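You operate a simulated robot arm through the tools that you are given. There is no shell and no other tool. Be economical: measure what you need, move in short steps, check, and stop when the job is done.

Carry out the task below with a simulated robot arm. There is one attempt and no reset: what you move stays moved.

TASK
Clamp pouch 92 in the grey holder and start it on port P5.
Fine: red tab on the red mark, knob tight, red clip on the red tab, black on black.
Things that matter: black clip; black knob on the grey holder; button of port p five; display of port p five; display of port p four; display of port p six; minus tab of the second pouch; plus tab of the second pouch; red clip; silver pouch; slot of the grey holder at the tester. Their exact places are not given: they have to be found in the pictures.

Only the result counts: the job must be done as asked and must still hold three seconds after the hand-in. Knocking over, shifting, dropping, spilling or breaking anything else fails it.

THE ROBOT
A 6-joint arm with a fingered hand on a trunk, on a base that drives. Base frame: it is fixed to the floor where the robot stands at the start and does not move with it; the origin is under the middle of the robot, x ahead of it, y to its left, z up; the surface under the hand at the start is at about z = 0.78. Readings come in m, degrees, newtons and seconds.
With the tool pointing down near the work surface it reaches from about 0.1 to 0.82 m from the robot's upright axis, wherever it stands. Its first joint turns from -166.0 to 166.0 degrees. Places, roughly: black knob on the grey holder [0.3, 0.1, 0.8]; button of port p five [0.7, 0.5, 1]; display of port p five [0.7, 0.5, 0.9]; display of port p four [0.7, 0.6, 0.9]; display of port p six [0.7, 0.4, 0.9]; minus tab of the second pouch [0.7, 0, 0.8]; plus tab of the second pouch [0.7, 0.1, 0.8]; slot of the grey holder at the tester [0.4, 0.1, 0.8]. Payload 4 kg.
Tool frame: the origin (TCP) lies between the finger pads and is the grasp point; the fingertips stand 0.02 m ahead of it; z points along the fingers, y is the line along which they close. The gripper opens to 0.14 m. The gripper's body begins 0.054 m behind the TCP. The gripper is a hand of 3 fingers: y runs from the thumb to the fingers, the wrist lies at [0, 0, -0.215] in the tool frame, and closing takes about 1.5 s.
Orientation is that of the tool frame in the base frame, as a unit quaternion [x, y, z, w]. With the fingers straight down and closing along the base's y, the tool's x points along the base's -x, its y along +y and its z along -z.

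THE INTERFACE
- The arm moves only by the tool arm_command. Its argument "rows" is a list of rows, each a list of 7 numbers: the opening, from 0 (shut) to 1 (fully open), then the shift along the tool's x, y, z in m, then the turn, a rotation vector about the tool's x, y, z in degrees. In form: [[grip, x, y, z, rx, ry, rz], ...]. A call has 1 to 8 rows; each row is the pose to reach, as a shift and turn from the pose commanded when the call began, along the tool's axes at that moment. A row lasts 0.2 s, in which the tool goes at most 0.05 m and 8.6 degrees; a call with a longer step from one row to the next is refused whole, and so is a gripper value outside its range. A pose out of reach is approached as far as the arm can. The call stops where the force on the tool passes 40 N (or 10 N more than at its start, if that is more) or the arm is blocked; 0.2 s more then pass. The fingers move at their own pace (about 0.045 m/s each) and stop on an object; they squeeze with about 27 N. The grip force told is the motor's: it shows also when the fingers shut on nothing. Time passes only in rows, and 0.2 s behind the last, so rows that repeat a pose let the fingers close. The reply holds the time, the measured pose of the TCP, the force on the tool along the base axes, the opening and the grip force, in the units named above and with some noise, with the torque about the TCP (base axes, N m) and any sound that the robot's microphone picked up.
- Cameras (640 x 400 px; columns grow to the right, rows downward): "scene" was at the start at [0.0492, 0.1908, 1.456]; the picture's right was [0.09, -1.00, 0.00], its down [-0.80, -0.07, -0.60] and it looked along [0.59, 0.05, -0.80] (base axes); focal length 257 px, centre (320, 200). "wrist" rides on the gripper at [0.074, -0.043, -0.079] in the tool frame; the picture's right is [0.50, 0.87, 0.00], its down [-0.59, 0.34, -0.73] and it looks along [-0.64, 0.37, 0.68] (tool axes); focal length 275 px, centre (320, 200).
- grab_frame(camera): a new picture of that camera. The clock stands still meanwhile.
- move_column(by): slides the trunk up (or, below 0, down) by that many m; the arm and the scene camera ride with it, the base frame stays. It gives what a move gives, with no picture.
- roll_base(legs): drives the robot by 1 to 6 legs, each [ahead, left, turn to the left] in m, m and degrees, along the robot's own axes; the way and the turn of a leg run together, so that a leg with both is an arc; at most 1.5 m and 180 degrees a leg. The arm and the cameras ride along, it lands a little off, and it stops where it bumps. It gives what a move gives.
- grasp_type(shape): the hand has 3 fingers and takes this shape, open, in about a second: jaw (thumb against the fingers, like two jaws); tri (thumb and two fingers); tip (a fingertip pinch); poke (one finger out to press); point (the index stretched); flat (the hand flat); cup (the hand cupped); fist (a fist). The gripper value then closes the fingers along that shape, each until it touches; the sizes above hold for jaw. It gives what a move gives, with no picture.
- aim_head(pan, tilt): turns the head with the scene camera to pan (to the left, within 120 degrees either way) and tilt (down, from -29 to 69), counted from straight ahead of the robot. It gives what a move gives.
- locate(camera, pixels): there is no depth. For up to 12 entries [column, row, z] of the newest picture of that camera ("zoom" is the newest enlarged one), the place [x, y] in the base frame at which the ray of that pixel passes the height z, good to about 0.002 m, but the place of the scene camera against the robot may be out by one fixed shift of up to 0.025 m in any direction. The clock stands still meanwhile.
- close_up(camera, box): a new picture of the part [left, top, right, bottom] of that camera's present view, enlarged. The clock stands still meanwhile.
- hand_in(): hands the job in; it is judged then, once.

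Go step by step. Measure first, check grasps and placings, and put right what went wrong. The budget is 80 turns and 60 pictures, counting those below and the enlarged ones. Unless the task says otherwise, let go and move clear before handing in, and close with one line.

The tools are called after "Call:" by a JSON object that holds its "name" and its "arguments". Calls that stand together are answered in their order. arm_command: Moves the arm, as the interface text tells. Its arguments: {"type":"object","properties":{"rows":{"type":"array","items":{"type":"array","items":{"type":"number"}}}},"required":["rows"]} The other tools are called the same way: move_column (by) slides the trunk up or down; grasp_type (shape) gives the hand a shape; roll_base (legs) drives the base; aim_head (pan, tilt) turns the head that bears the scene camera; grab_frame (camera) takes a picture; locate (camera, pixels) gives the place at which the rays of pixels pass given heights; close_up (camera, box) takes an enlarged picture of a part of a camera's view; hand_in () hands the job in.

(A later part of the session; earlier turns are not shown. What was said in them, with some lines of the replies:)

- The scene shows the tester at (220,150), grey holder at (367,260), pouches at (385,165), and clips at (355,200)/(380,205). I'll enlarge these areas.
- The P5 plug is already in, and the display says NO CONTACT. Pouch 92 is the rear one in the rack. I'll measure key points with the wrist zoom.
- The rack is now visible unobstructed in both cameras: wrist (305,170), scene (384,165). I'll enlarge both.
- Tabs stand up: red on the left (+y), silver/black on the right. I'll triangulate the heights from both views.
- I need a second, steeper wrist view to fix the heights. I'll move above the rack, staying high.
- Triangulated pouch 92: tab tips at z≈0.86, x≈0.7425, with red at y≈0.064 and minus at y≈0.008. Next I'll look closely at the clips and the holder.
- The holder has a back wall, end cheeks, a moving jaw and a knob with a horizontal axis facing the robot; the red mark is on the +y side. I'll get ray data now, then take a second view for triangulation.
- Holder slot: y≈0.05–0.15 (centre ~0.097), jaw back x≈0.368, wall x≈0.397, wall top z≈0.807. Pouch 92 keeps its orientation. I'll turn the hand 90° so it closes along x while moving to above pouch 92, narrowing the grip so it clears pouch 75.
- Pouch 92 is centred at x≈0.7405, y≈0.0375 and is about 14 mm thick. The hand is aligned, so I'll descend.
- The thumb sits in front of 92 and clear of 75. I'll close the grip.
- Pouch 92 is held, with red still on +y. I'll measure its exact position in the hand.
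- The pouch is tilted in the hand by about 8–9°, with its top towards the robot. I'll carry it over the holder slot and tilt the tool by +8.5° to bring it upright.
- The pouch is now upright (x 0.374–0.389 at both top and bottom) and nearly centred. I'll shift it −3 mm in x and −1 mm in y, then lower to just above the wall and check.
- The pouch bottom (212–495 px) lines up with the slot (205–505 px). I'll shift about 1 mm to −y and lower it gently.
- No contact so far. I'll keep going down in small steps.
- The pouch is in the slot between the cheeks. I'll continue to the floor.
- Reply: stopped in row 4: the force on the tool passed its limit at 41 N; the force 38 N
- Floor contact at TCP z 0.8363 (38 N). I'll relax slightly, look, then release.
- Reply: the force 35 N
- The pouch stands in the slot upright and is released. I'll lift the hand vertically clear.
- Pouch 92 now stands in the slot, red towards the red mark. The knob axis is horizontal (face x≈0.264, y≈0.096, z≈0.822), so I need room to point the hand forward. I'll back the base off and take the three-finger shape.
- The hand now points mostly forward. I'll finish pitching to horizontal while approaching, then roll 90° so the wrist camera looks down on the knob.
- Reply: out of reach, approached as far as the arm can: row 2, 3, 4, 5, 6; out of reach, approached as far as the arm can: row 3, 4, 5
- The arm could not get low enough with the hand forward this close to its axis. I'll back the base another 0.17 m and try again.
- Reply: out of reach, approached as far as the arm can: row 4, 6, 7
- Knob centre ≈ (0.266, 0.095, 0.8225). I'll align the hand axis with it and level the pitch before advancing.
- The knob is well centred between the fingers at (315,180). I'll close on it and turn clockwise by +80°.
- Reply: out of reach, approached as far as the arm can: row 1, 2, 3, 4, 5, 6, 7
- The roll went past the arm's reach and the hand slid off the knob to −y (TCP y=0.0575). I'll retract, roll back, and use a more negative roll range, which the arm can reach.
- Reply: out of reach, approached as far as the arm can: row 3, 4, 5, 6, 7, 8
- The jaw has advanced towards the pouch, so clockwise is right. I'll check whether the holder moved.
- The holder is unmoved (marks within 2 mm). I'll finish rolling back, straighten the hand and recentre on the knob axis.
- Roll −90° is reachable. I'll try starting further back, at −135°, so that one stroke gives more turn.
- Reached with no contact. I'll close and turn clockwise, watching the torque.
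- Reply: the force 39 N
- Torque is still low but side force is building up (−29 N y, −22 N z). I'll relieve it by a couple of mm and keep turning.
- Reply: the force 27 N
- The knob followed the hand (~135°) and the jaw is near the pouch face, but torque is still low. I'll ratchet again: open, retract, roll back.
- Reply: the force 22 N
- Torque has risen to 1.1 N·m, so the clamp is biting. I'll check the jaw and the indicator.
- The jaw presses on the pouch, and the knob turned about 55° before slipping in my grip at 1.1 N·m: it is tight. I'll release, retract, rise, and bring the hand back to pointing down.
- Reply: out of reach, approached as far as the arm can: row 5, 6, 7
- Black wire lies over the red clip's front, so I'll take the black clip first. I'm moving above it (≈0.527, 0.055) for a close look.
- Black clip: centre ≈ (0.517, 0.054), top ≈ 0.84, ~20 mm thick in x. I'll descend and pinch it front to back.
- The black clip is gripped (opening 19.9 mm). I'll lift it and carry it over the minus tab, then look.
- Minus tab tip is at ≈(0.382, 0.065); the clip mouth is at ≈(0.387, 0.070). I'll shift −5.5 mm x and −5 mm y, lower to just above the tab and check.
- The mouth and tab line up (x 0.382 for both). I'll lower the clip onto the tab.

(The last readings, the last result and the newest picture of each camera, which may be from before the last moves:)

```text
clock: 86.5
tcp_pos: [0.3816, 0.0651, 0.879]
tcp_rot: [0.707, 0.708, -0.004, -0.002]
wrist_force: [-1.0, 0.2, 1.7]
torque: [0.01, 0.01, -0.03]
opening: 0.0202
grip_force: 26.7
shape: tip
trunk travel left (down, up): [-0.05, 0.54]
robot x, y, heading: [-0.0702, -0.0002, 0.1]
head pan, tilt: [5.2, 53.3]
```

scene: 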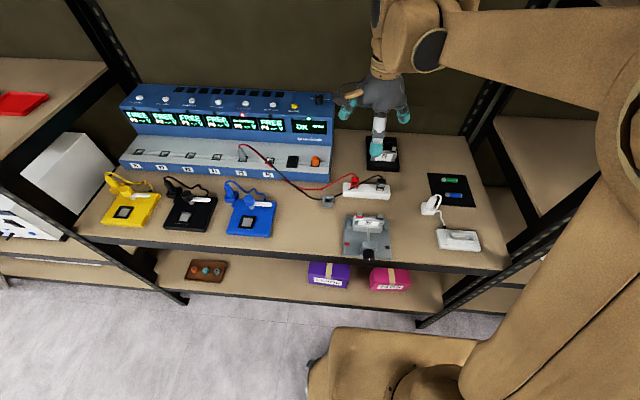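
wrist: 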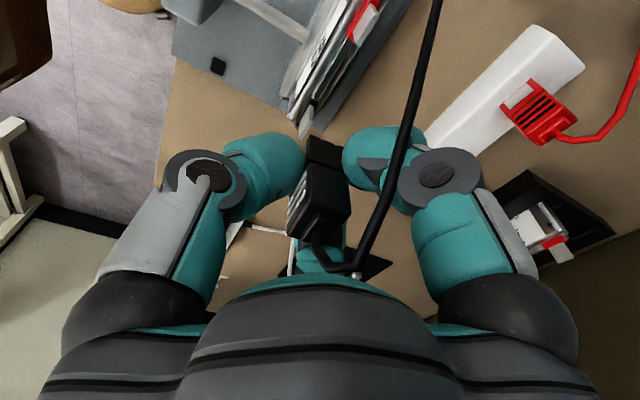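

Call:
{"name": "arm_command", "arguments": {"rows": [[0, 0, 0, 0.002, 0, 0, 0], [0, 0, 0, 0.004, 0, 0, 0], [0, 0, 0, 0.006, 0, 0, 0]]}}

Call:
{"name": "close_up", "arguments": {"camera": "wrist", "box": [250, 70, 410, 170]}}

```text
clock: 87.3
tcp_pos: [0.3811, 0.0654, 0.8728]
tcp_rot: [0.707, 0.707, -0.004, -0.003]
wrist_force: [0.5, 0.1, 1.3]
torque: [0.02, -0.02, 0.01]
opening: 0.0201
grip_force: 27.1
shape: tip
trunk travel left (down, up): [-0.05, 0.54]
robot x, y, heading: [-0.0749, 0.0013, 0.0]
head pan, tilt: [5.2, 53.3]
```

```text
4.00 times, centred on (330, 120) of wrist
```

zoom: 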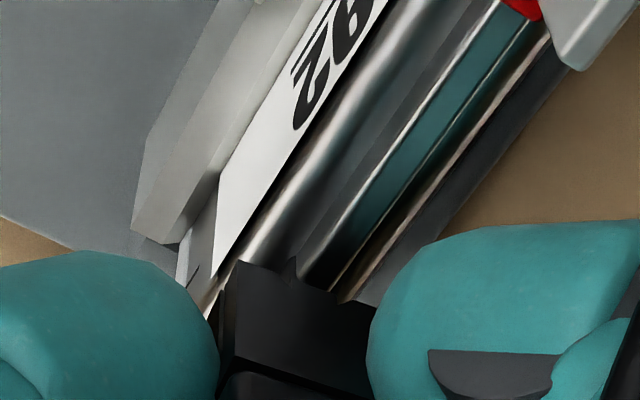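

The tab is now inside the clip, whose mouth sits at the pouch's top edge. I'll release, lift and move above the red clip.

Call:
{"name": "arm_command", "arguments": {"rows": [[0.15, 0, 0, 0, 0, 0, 0], [0.25, 0, 0, 0, 0, 0, 0], [0.35, 0, 0, 0, 0, 0, 0], [0.45, 0, 0, 0, 0, 0, 0], [0.5, 0, 0, 0, 0, 0, 0], [0.5, 0, 0, 0, 0, 0, 0]]}}

Call:
{"name": "arm_command", "arguments": {"rows": [[0.5, 0, 0, -0.03, 0, 0, 0], [0.5, 0, 0, -0.07, 0, 0, 0], [0.5, 0.01, 0.03, -0.08, 0, 0, 0], [0.5, 0.025, 0.06, -0.08, 0, 0, 0], [0.5, 0.045, 0.09, -0.075, 0, 0, 0], [0.5, 0.06, 0.12, -0.06, 0, 0, 0], [0.5, 0.068, 0.135, -0.06, 0, 0, 0], [0.5, 0.068, 0.135, -0.06, 0, 0, 0]]}}

Call:
{"name": "grab_frame", "arguments": {"camera": "wrist"}}

```text
clock: 88.7
tcp_pos: [0.3819, 0.0645, 0.8742]
tcp_rot: [0.707, 0.708, -0.004, -0.002]
wrist_force: [0.6, 1.0, -0.1]
torque: [0.01, 0.01, 0.0]
opening: 0.0697
grip_force: 0.1
shape: tip
trunk travel left (down, up): [-0.05, 0.54]
robot x, y, heading: [-0.0701, -0.0006, -0.0]
head pan, tilt: [5.2, 53.3]
```

```text
clock: 90.5
tcp_pos: [0.5171, 0.1351, 0.9312]
tcp_rot: [0.707, 0.707, -0.003, -0.002]
wrist_force: [0.3, -0.3, -0.1]
torque: [-0.02, -0.01, -0.02]
opening: 0.0696
grip_force: 0.1
shape: tip
trunk travel left (down, up): [-0.05, 0.54]
robot x, y, heading: [-0.0711, -0.0001, -0.2]
head pan, tilt: [5.2, 53.3]
```

```text
5 pictures are left
```

wrist: 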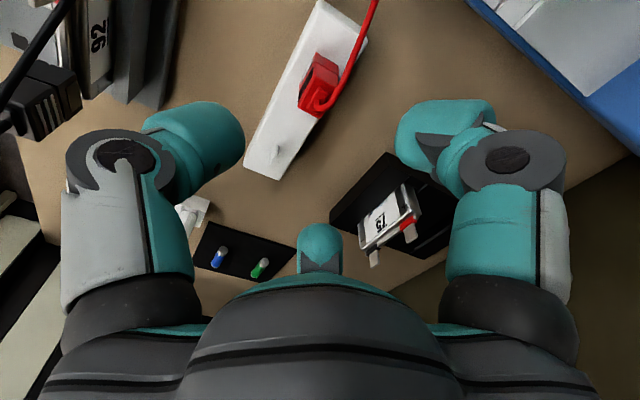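

Call:
{"name": "locate", "arguments": {"camera": "wrist", "pixels": [[313, 55, 0.82], [339, 68, 0.82], [298, 105, 0.83], [318, 115, 0.83], [318, 100, 0.84], [312, 72, 0.83]]}}

```text
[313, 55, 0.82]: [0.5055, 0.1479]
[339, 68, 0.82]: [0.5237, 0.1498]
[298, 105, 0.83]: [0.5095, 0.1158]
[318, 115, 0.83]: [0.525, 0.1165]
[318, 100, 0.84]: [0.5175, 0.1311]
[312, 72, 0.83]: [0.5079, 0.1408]
```

Red clip sits at the same relative place (y +0.079). I'll pinch it at (0.5165, 0.1335, 0.832).

Call:
{"name": "arm_command", "arguments": {"rows": [[0.5, -0.0015, -0.0005, 0.03, 0, 0, 0], [0.5, -0.0015, -0.0005, 0.06, 0, 0, 0], [0.5, -0.0015, -0.0005, 0.08, 0, 0, 0], [0.5, -0.0015, -0.0005, 0.092, 0, 0, 0], [0.5, -0.0015, -0.0005, 0.099, 0, 0, 0], [0.5, -0.0015, -0.0005, 0.099, 0, 0, 0]]}}

Call:
{"name": "arm_command", "arguments": {"rows": [[0.3, 0, 0, 0, 0, 0, 0], [0.15, 0, 0, 0, 0, 0, 0], [0.05, 0, 0, 0, 0, 0, 0], [0, 0, 0, 0, 0, 0, 0], [0, 0, 0, 0, 0, 0, 0], [0, 0, 0, 0, 0, 0, 0], [0, 0, 0, 0, 0, 0, 0]]}}

```text
clock: 91.9
tcp_pos: [0.5159, 0.133, 0.8324]
tcp_rot: [0.707, 0.707, -0.005, -0.003]
wrist_force: [0.5, 0.4, 0.7]
torque: [-0.01, -0.01, 0.01]
opening: 0.0699
grip_force: 0.0
shape: tip
trunk travel left (down, up): [-0.05, 0.54]
robot x, y, heading: [-0.0708, 0.0048, 0.0]
head pan, tilt: [5.2, 53.3]
```

```text
clock: 93.5
tcp_pos: [0.5156, 0.1337, 0.8319]
tcp_rot: [0.707, 0.708, -0.005, -0.003]
wrist_force: [0.1, -0.2, -0.4]
torque: [0.02, 0.01, 0.0]
opening: 0.0193
grip_force: 27.3
shape: tip
trunk travel left (down, up): [-0.05, 0.54]
robot x, y, heading: [-0.0729, -0.0015, -0.0]
head pan, tilt: [5.2, 53.3]
```

Gripped (19.3 mm). I'll lift and carry it to a hover over the red tab at (0.381, 0.121), then look.

Call:
{"name": "arm_command", "arguments": {"rows": [[0, 0, 0, -0.02, 0, 0, 0], [0, 0, 0, -0.05, 0, 0, 0], [0, 0, 0, -0.085, 0, 0, 0], [0, -0.003, -0.035, -0.09, 0, 0, 0], [0, -0.006, -0.07, -0.09, 0, 0, 0], [0, -0.009, -0.105, -0.085, 0, 0, 0], [0, -0.0127, -0.1345, -0.075, 0, 0, 0], [0, -0.0127, -0.1345, -0.07, 0, 0, 0]]}}

Call:
{"name": "grab_frame", "arguments": {"camera": "wrist"}}

```text
clock: 95.3
tcp_pos: [0.3804, 0.1196, 0.9051]
tcp_rot: [0.707, 0.707, -0.004, -0.003]
wrist_force: [-0.8, -0.8, -0.1]
torque: [0.03, -0.02, 0.0]
opening: 0.0194
grip_force: 27.0
shape: tip
trunk travel left (down, up): [-0.05, 0.54]
robot x, y, heading: [-0.0701, 0.0006, 0.0]
head pan, tilt: [5.2, 53.3]
```

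```text
4 pictures are left
```

wrist: 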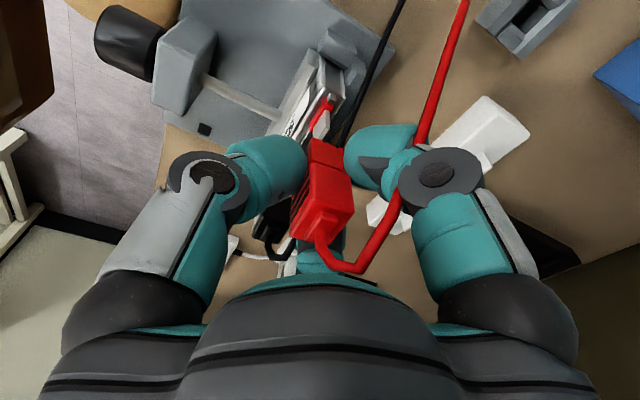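

Call:
{"name": "locate", "arguments": {"camera": "wrist", "pixels": [[328, 126, 0.86], [316, 138, 0.86], [331, 110, 0.848], [310, 138, 0.877], [343, 152, 0.877], [328, 144, 0.877], [322, 118, 0.86]]}}

Call:
{"name": "close_up", "arguments": {"camera": "wrist", "box": [250, 70, 410, 170]}}

```text
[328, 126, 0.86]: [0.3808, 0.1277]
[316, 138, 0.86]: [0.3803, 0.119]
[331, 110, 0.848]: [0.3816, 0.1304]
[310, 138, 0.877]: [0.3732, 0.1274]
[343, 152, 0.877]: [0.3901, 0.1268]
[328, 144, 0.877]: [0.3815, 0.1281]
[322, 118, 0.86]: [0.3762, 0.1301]
```

```text
4.00 times, centred on (330, 120) of wrist
```

zoom: 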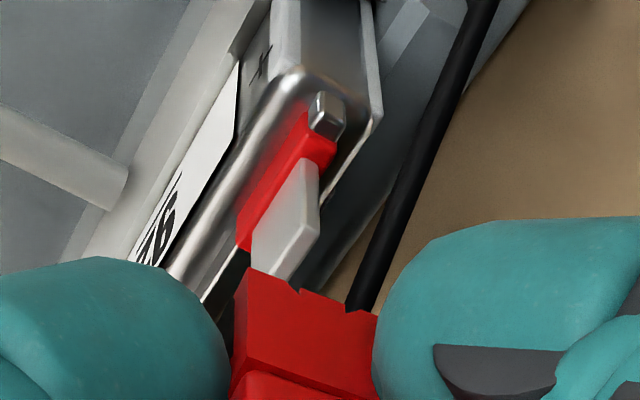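

Call:
{"name": "locate", "arguments": {"camera": "zoom", "pixels": [[316, 222, 0.86], [284, 279, 0.86], [316, 222, 0.865], [322, 300, 0.877], [322, 300, 0.873], [242, 268, 0.877], [377, 314, 0.877]]}}

```text
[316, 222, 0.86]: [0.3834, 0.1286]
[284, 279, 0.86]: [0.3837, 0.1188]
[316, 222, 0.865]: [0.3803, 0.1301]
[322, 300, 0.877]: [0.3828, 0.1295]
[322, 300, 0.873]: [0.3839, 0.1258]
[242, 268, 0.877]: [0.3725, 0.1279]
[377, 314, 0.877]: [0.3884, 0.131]
```

x is aligned (0.383); the clip should go ~4 mm towards +y to cover the tab evenly. I'll shift and lower it by the same amount as the black one.

Call:
{"name": "arm_command", "arguments": {"rows": [[0, 0.004, 0, 0, 0, 0, 0], [0, 0.004, 0, 0.006, 0, 0, 0], [0, 0.004, 0, 0.012, 0, 0, 0], [0, 0.004, 0, 0.018, 0, 0, 0], [0, 0.004, 0, 0.023, 0, 0, 0], [0, 0.004, 0, 0.028, 0, 0, 0], [0, 0.004, 0, 0.032, 0, 0, 0], [0, 0.004, 0, 0.032, 0, 0, 0]]}}

```text
clock: 97.1
tcp_pos: [0.3809, 0.1236, 0.8723]
tcp_rot: [0.706, 0.708, -0.004, -0.002]
wrist_force: [-2.0, -6.2, 3.3]
torque: [-0.04, 0.04, -0.02]
opening: 0.0195
grip_force: 26.2
shape: tip
trunk travel left (down, up): [-0.05, 0.54]
robot x, y, heading: [-0.0717, 0.0026, 0.1]
head pan, tilt: [5.2, 53.3]
```

Call:
{"name": "arm_command", "arguments": {"rows": [[0, -0.0015, 0, 0, 0, 0, 0], [0.15, -0.0015, 0, 0, 0, 0, 0], [0.25, -0.0015, 0, 0, 0, 0, 0], [0.35, -0.0015, 0, 0, 0, 0, 0], [0.45, -0.0015, 0, 0, 0, 0, 0], [0.5, -0.0015, 0, 0, 0, 0, 0], [0.5, -0.0015, 0, 0, 0, 0, 0]]}}

Call:
{"name": "arm_command", "arguments": {"rows": [[0.5, 0, 0, -0.03, 0, 0, 0], [0.5, 0, 0, -0.07, 0, 0, 0], [0.5, 0, 0, -0.11, 0, 0, 0], [0.5, 0, 0, -0.15, 0, 0, 0], [0.5, -0.04, 0, -0.19, 0, 0, 0], [0.5, -0.08, 0, -0.21, 0, 0, 0], [0.5, -0.12, 0, -0.23, 0, 0, 0], [0.5, -0.16, 0, -0.24, 0, 0, 0]]}}

Call:
{"name": "close_up", "arguments": {"camera": "scene", "box": [190, 80, 430, 240]}}

```text
clock: 98.7
tcp_pos: [0.3814, 0.1223, 0.8724]
tcp_rot: [0.707, 0.707, -0.003, -0.003]
wrist_force: [0.5, 0.8, 0.6]
torque: [0.0, -0.02, 0.0]
opening: 0.0696
grip_force: 0.0
shape: tip
trunk travel left (down, up): [-0.05, 0.54]
robot x, y, heading: [-0.0695, 0.0012, -0.1]
head pan, tilt: [5.2, 53.3]
```

```text
refused: row 5 steps farther than a row can; nothing moved
```

```text
2.50 times, centred on (310, 160) of scene
```

zoom: 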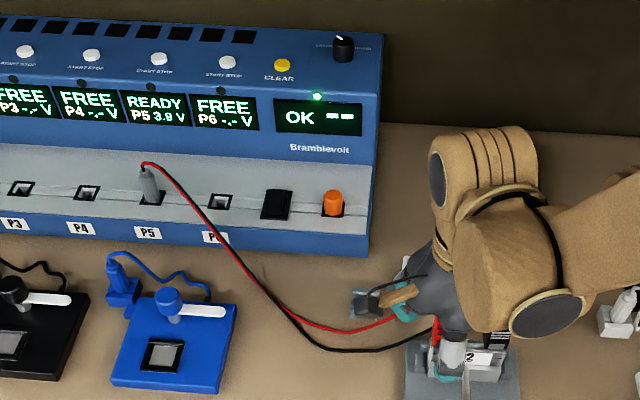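

P5 now reads READY 3.9 V, so clamp and clips are good. The P5 button is at zoom (159,58). The lift was refused for step size; I'll redo it and get the button rays.

Call:
{"name": "locate", "arguments": {"camera": "zoom", "pixels": [[159, 57, 0.94], [159, 57, 0.96], [159, 57, 0.98], [159, 57, 1.0], [231, 61, 0.98], [92, 54, 0.98], [155, 125, 0.95], [155, 90, 0.95]]}}

Call:
{"name": "arm_command", "arguments": {"rows": [[0.5, 0, 0, -0.03, 0, 0, 0], [0.5, 0, 0, -0.07, 0, 0, 0], [0.5, 0, 0, -0.11, 0, 0, 0], [0.5, 0, 0, -0.15, 0, 0, 0], [0.5, 0.02, 0, -0.19, 0, 0, 0], [0.5, 0.06, 0, -0.21, 0, 0, 0], [0.5, 0.1, 0, -0.23, 0, 0, 0], [0.5, 0.14, 0, -0.24, 0, 0, 0]]}}

```text
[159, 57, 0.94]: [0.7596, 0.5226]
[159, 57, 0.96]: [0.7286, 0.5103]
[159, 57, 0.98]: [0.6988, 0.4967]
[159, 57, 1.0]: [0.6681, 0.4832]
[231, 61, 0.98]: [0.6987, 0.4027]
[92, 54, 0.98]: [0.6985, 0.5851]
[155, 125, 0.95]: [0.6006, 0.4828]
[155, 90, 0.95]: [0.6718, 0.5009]
```

```text
clock: 100.5
tcp_pos: [0.3831, 0.2631, 1.1119]
tcp_rot: [0.708, 0.706, -0.004, -0.003]
wrist_force: [-0.7, -0.3, 0.1]
torque: [-0.01, 0.03, 0.01]
opening: 0.0699
grip_force: 0.0
shape: tip
trunk travel left (down, up): [-0.05, 0.54]
robot x, y, heading: [-0.0731, 0.004, -0.2]
head pan, tilt: [5.2, 53.3]
```

Next I'll shift the base left and slightly forward so the button is within reach, take the poke shape, and look from above.

Call:
{"name": "roll_base", "arguments": {"legs": [[0.05, 0.4, 0]]}}

Call:
{"name": "grasp_type", "arguments": {"shape": "poke"}}

Call:
{"name": "arm_command", "arguments": {"rows": [[0, 0, 0, -0.03, 0, 0, 0], [0, -0.015, 0.035, -0.05, 0, 0, 0], [0, -0.035, 0.075, -0.05, 0, 0, 0], [0, -0.055, 0.115, -0.05, 0, 0, 0], [0, -0.075, 0.155, -0.05, 0, 0, 0], [0, -0.095, 0.195, -0.05, 0, 0, 0], [0, -0.105, 0.225, -0.05, 0, 0, 0], [0, -0.105, 0.225, -0.05, 0, 0, 0]]}}

```text
clock: 103.0
tcp_pos: [0.4318, 0.6663, 1.112]
tcp_rot: [0.706, 0.708, -0.004, -0.002]
wrist_force: [0.0, -0.4, -0.7]
torque: [0.01, 0.03, 0.01]
opening: 0.0699
grip_force: 0.1
shape: tip
trunk travel left (down, up): [-0.05, 0.54]
robot x, y, heading: [-0.0221, 0.4042, 0.1]
head pan, tilt: [5.2, 53.3]
```

```text
clock: 103.9
tcp_pos: [0.4323, 0.6662, 1.1117]
tcp_rot: [0.706, 0.708, -0.004, -0.003]
wrist_force: [0.4, -0.7, -1.6]
torque: [0.0, -0.03, 0.0]
opening: 0.0002
grip_force: 0.0
shape: poke
trunk travel left (down, up): [-0.05, 0.54]
robot x, y, heading: [-0.0204, 0.4055, 0.0]
head pan, tilt: [5.2, 53.3]
```

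```text
clock: 105.7
tcp_pos: [0.6585, 0.5612, 1.1594]
tcp_rot: [0.706, 0.708, -0.004, -0.003]
wrist_force: [0.1, 0.2, 0.9]
torque: [0.03, 0.0, 0.0]
opening: 0.0
grip_force: 27.1
shape: jaw
trunk travel left (down, up): [-0.05, 0.54]
robot x, y, heading: [-0.0236, 0.4016, -0.0]
head pan, tilt: [5.2, 53.3]
```

The hand fell back to jaw when I sent opening 0. I'll re-take poke and use the wrist view to see both finger and button.

Call:
{"name": "grasp_type", "arguments": {"shape": "poke"}}

Call:
{"name": "arm_command", "arguments": {"rows": [[1, 0, 0, 0.01, 0, 0, 0]]}}

```text
clock: 106.6
tcp_pos: [0.6583, 0.5623, 1.1598]
tcp_rot: [0.706, 0.708, -0.004, -0.003]
wrist_force: [0.3, 0.6, -0.6]
torque: [-0.02, -0.02, 0.02]
opening: 0.0002
grip_force: 0.0
shape: poke
trunk travel left (down, up): [-0.05, 0.54]
robot x, y, heading: [-0.0221, 0.3992, 0.1]
head pan, tilt: [5.2, 53.3]
```

```text
clock: 107.0
tcp_pos: [0.6577, 0.5614, 1.1502]
tcp_rot: [0.706, 0.708, -0.005, -0.004]
wrist_force: [-0.2, 0.1, -1.0]
torque: [-0.02, 0.01, 0.03]
opening: 0.0
grip_force: 0.0
shape: poke
trunk travel left (down, up): [-0.05, 0.54]
robot x, y, heading: [-0.0202, 0.4007, 0.3]
head pan, tilt: [5.2, 53.3]
```

Call:
{"name": "grab_frame", "arguments": {"camera": "wrist"}}

```text
1 pictures are left
5 turns are left
```

wrist: 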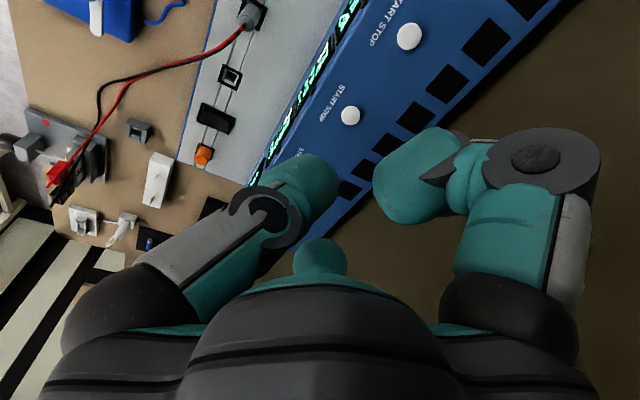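

Two white buttons are visible at (350,115) and (409,36). I'll use their positions to tell which is P5.

Call:
{"name": "locate", "arguments": {"camera": "wrist", "pixels": [[350, 115, 0.94], [350, 115, 0.96], [350, 115, 0.98], [350, 115, 1.0], [409, 36, 0.96], [409, 36, 0.98], [409, 36, 1.0], [248, 15, 0.88], [230, 75, 0.85], [205, 155, 0.85], [300, 155, 0.96]]}}

```text
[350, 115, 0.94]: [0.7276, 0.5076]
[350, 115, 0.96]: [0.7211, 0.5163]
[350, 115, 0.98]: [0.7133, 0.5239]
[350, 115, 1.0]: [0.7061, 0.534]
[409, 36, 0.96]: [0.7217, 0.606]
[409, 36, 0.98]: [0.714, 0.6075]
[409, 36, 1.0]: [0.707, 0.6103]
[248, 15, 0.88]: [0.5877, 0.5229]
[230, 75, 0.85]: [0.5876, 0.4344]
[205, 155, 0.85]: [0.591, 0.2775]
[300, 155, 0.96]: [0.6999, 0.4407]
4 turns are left
```

The one at (350,115) is P5 (y≈0.516), top at ≈(0.718, 0.516, 0.969). I'll move above it and press down once, gently.

Call:
{"name": "arm_command", "arguments": {"rows": [[1, -0.015, 0.02, 0.03, 0, 0, 0], [1, -0.03, 0.042, 0.065, 0, 0, 0], [1, -0.045, 0.063, 0.1, 0, 0, 0], [1, -0.045, 0.063, 0.13, 0, 0, 0], [1, -0.045, 0.063, 0.14, 0, 0, 0], [1, -0.045, 0.063, 0.14, 0, 0, 0]]}}

Call:
{"name": "arm_command", "arguments": {"rows": [[1, 0, 0, 0.005, 0, 0, 0], [1, 0, 0, 0.01, 0, 0, 0], [1, 0, 0, 0.015, 0, 0, 0], [1, 0, 0, 0.019, 0, 0, 0], [1, 0, 0, 0.023, 0, 0, 0], [1, 0, 0, 0.026, 0, 0, 0], [1, 0, 0, 0.029, 0, 0, 0]]}}

```text
clock: 108.4
tcp_pos: [0.7206, 0.5163, 1.0089]
tcp_rot: [0.706, 0.708, -0.004, -0.003]
wrist_force: [0.9, 0.5, -0.2]
torque: [0.0, -0.01, 0.01]
opening: 0.0
grip_force: 0.0
shape: poke
trunk travel left (down, up): [-0.05, 0.54]
robot x, y, heading: [-0.0197, 0.4055, 0.1]
head pan, tilt: [5.2, 53.3]
```

```text
clock: 110.0
tcp_pos: [0.7196, 0.5159, 0.9816]
tcp_rot: [0.706, 0.708, -0.004, -0.003]
wrist_force: [0.3, 0.5, -1.2]
torque: [0.02, -0.01, 0.0]
opening: 0.0002
grip_force: 0.1
shape: poke
trunk travel left (down, up): [-0.05, 0.54]
robot x, y, heading: [-0.0188, 0.4026, 0.1]
head pan, tilt: [5.2, 53.3]
3 turns are left
```

No contact yet. I'll keep lowering until it meets the button (force-limited), then lift, move aside and view the display.

Call:
{"name": "arm_command", "arguments": {"rows": [[1, 0, 0, 0.004, 0, 0, 0], [1, 0, 0, 0.008, 0, 0, 0], [1, 0, 0, 0.012, 0, 0, 0], [1, 0, 0, 0.016, 0, 0, 0], [1, 0, 0, 0.02, 0, 0, 0], [1, 0, 0, 0.024, 0, 0, 0], [1, 0, 0, 0.028, 0, 0, 0], [1, 0, 0, 0.032, 0, 0, 0]]}}

Call:
{"name": "arm_command", "arguments": {"rows": [[1, 0, 0, -0.03, 0, 0, 0], [1, 0, 0, -0.07, 0, 0, 0], [1, 0, 0, -0.11, 0, 0, 0], [1, -0.04, 0, -0.13, 0, 0, 0], [1, -0.08, 0, -0.14, 0, 0, 0], [1, -0.12, 0, -0.14, 0, 0, 0], [1, -0.16, 0, -0.14, 0, 0, 0], [1, -0.2, 0, -0.14, 0, 0, 0]]}}

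Call:
{"name": "close_up", "arguments": {"camera": "scene", "box": [220, 70, 480, 232]}}

```text
clock: 111.4
tcp_pos: [0.7156, 0.5171, 0.9627]
tcp_rot: [0.706, 0.708, -0.004, -0.002]
wrist_force: [-5.6, 0.1, 32.9]
torque: [0.09, 0.05, 0.0]
opening: 0.0
grip_force: 0.1
shape: poke
trunk travel left (down, up): [-0.05, 0.54]
robot x, y, heading: [-0.0235, 0.4043, 0.2]
head pan, tilt: [5.2, 53.3]
heard: click
stopped in row 7: the force on the tool passed its limit at 43 N (the readings are from after the stop); the commanded pose is now the measured one
```

```text
clock: 113.2
tcp_pos: [0.7203, 0.3162, 1.0985]
tcp_rot: [0.705, 0.709, -0.005, -0.005]
wrist_force: [0.1, -1.1, 0.6]
torque: [-0.02, 0.04, -0.03]
opening: 0.0002
grip_force: 0.0
shape: poke
trunk travel left (down, up): [-0.05, 0.54]
robot x, y, heading: [-0.0177, 0.4033, 0.1]
head pan, tilt: [5.2, 53.3]
```

```text
2.46 times, centred on (350, 151) of scene
2 turns are left
```

zoom: 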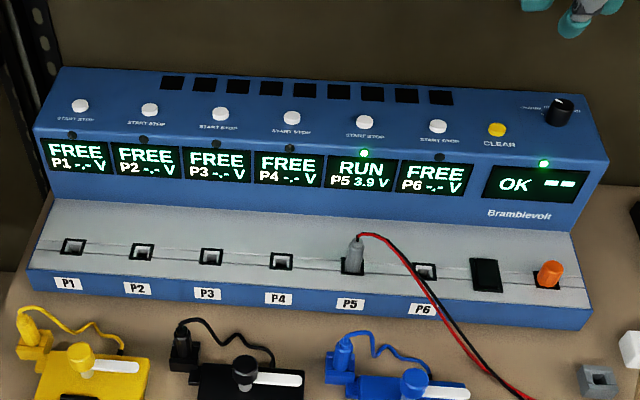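

The microphone heard a click and P5 now shows RUN 3.9 V. P4 and P6 are still FREE, and the hand is clear, so I'm handing in.

Call:
{"name": "hand_in", "arguments": {}}

```text
The job is handed in.
```

Pouch 92 is clamped in the grey holder with its red tab on the red-mark side. The red clip is on the red tab, the black clip is on the black tab, and P5 shows RUN at 3.9 V.
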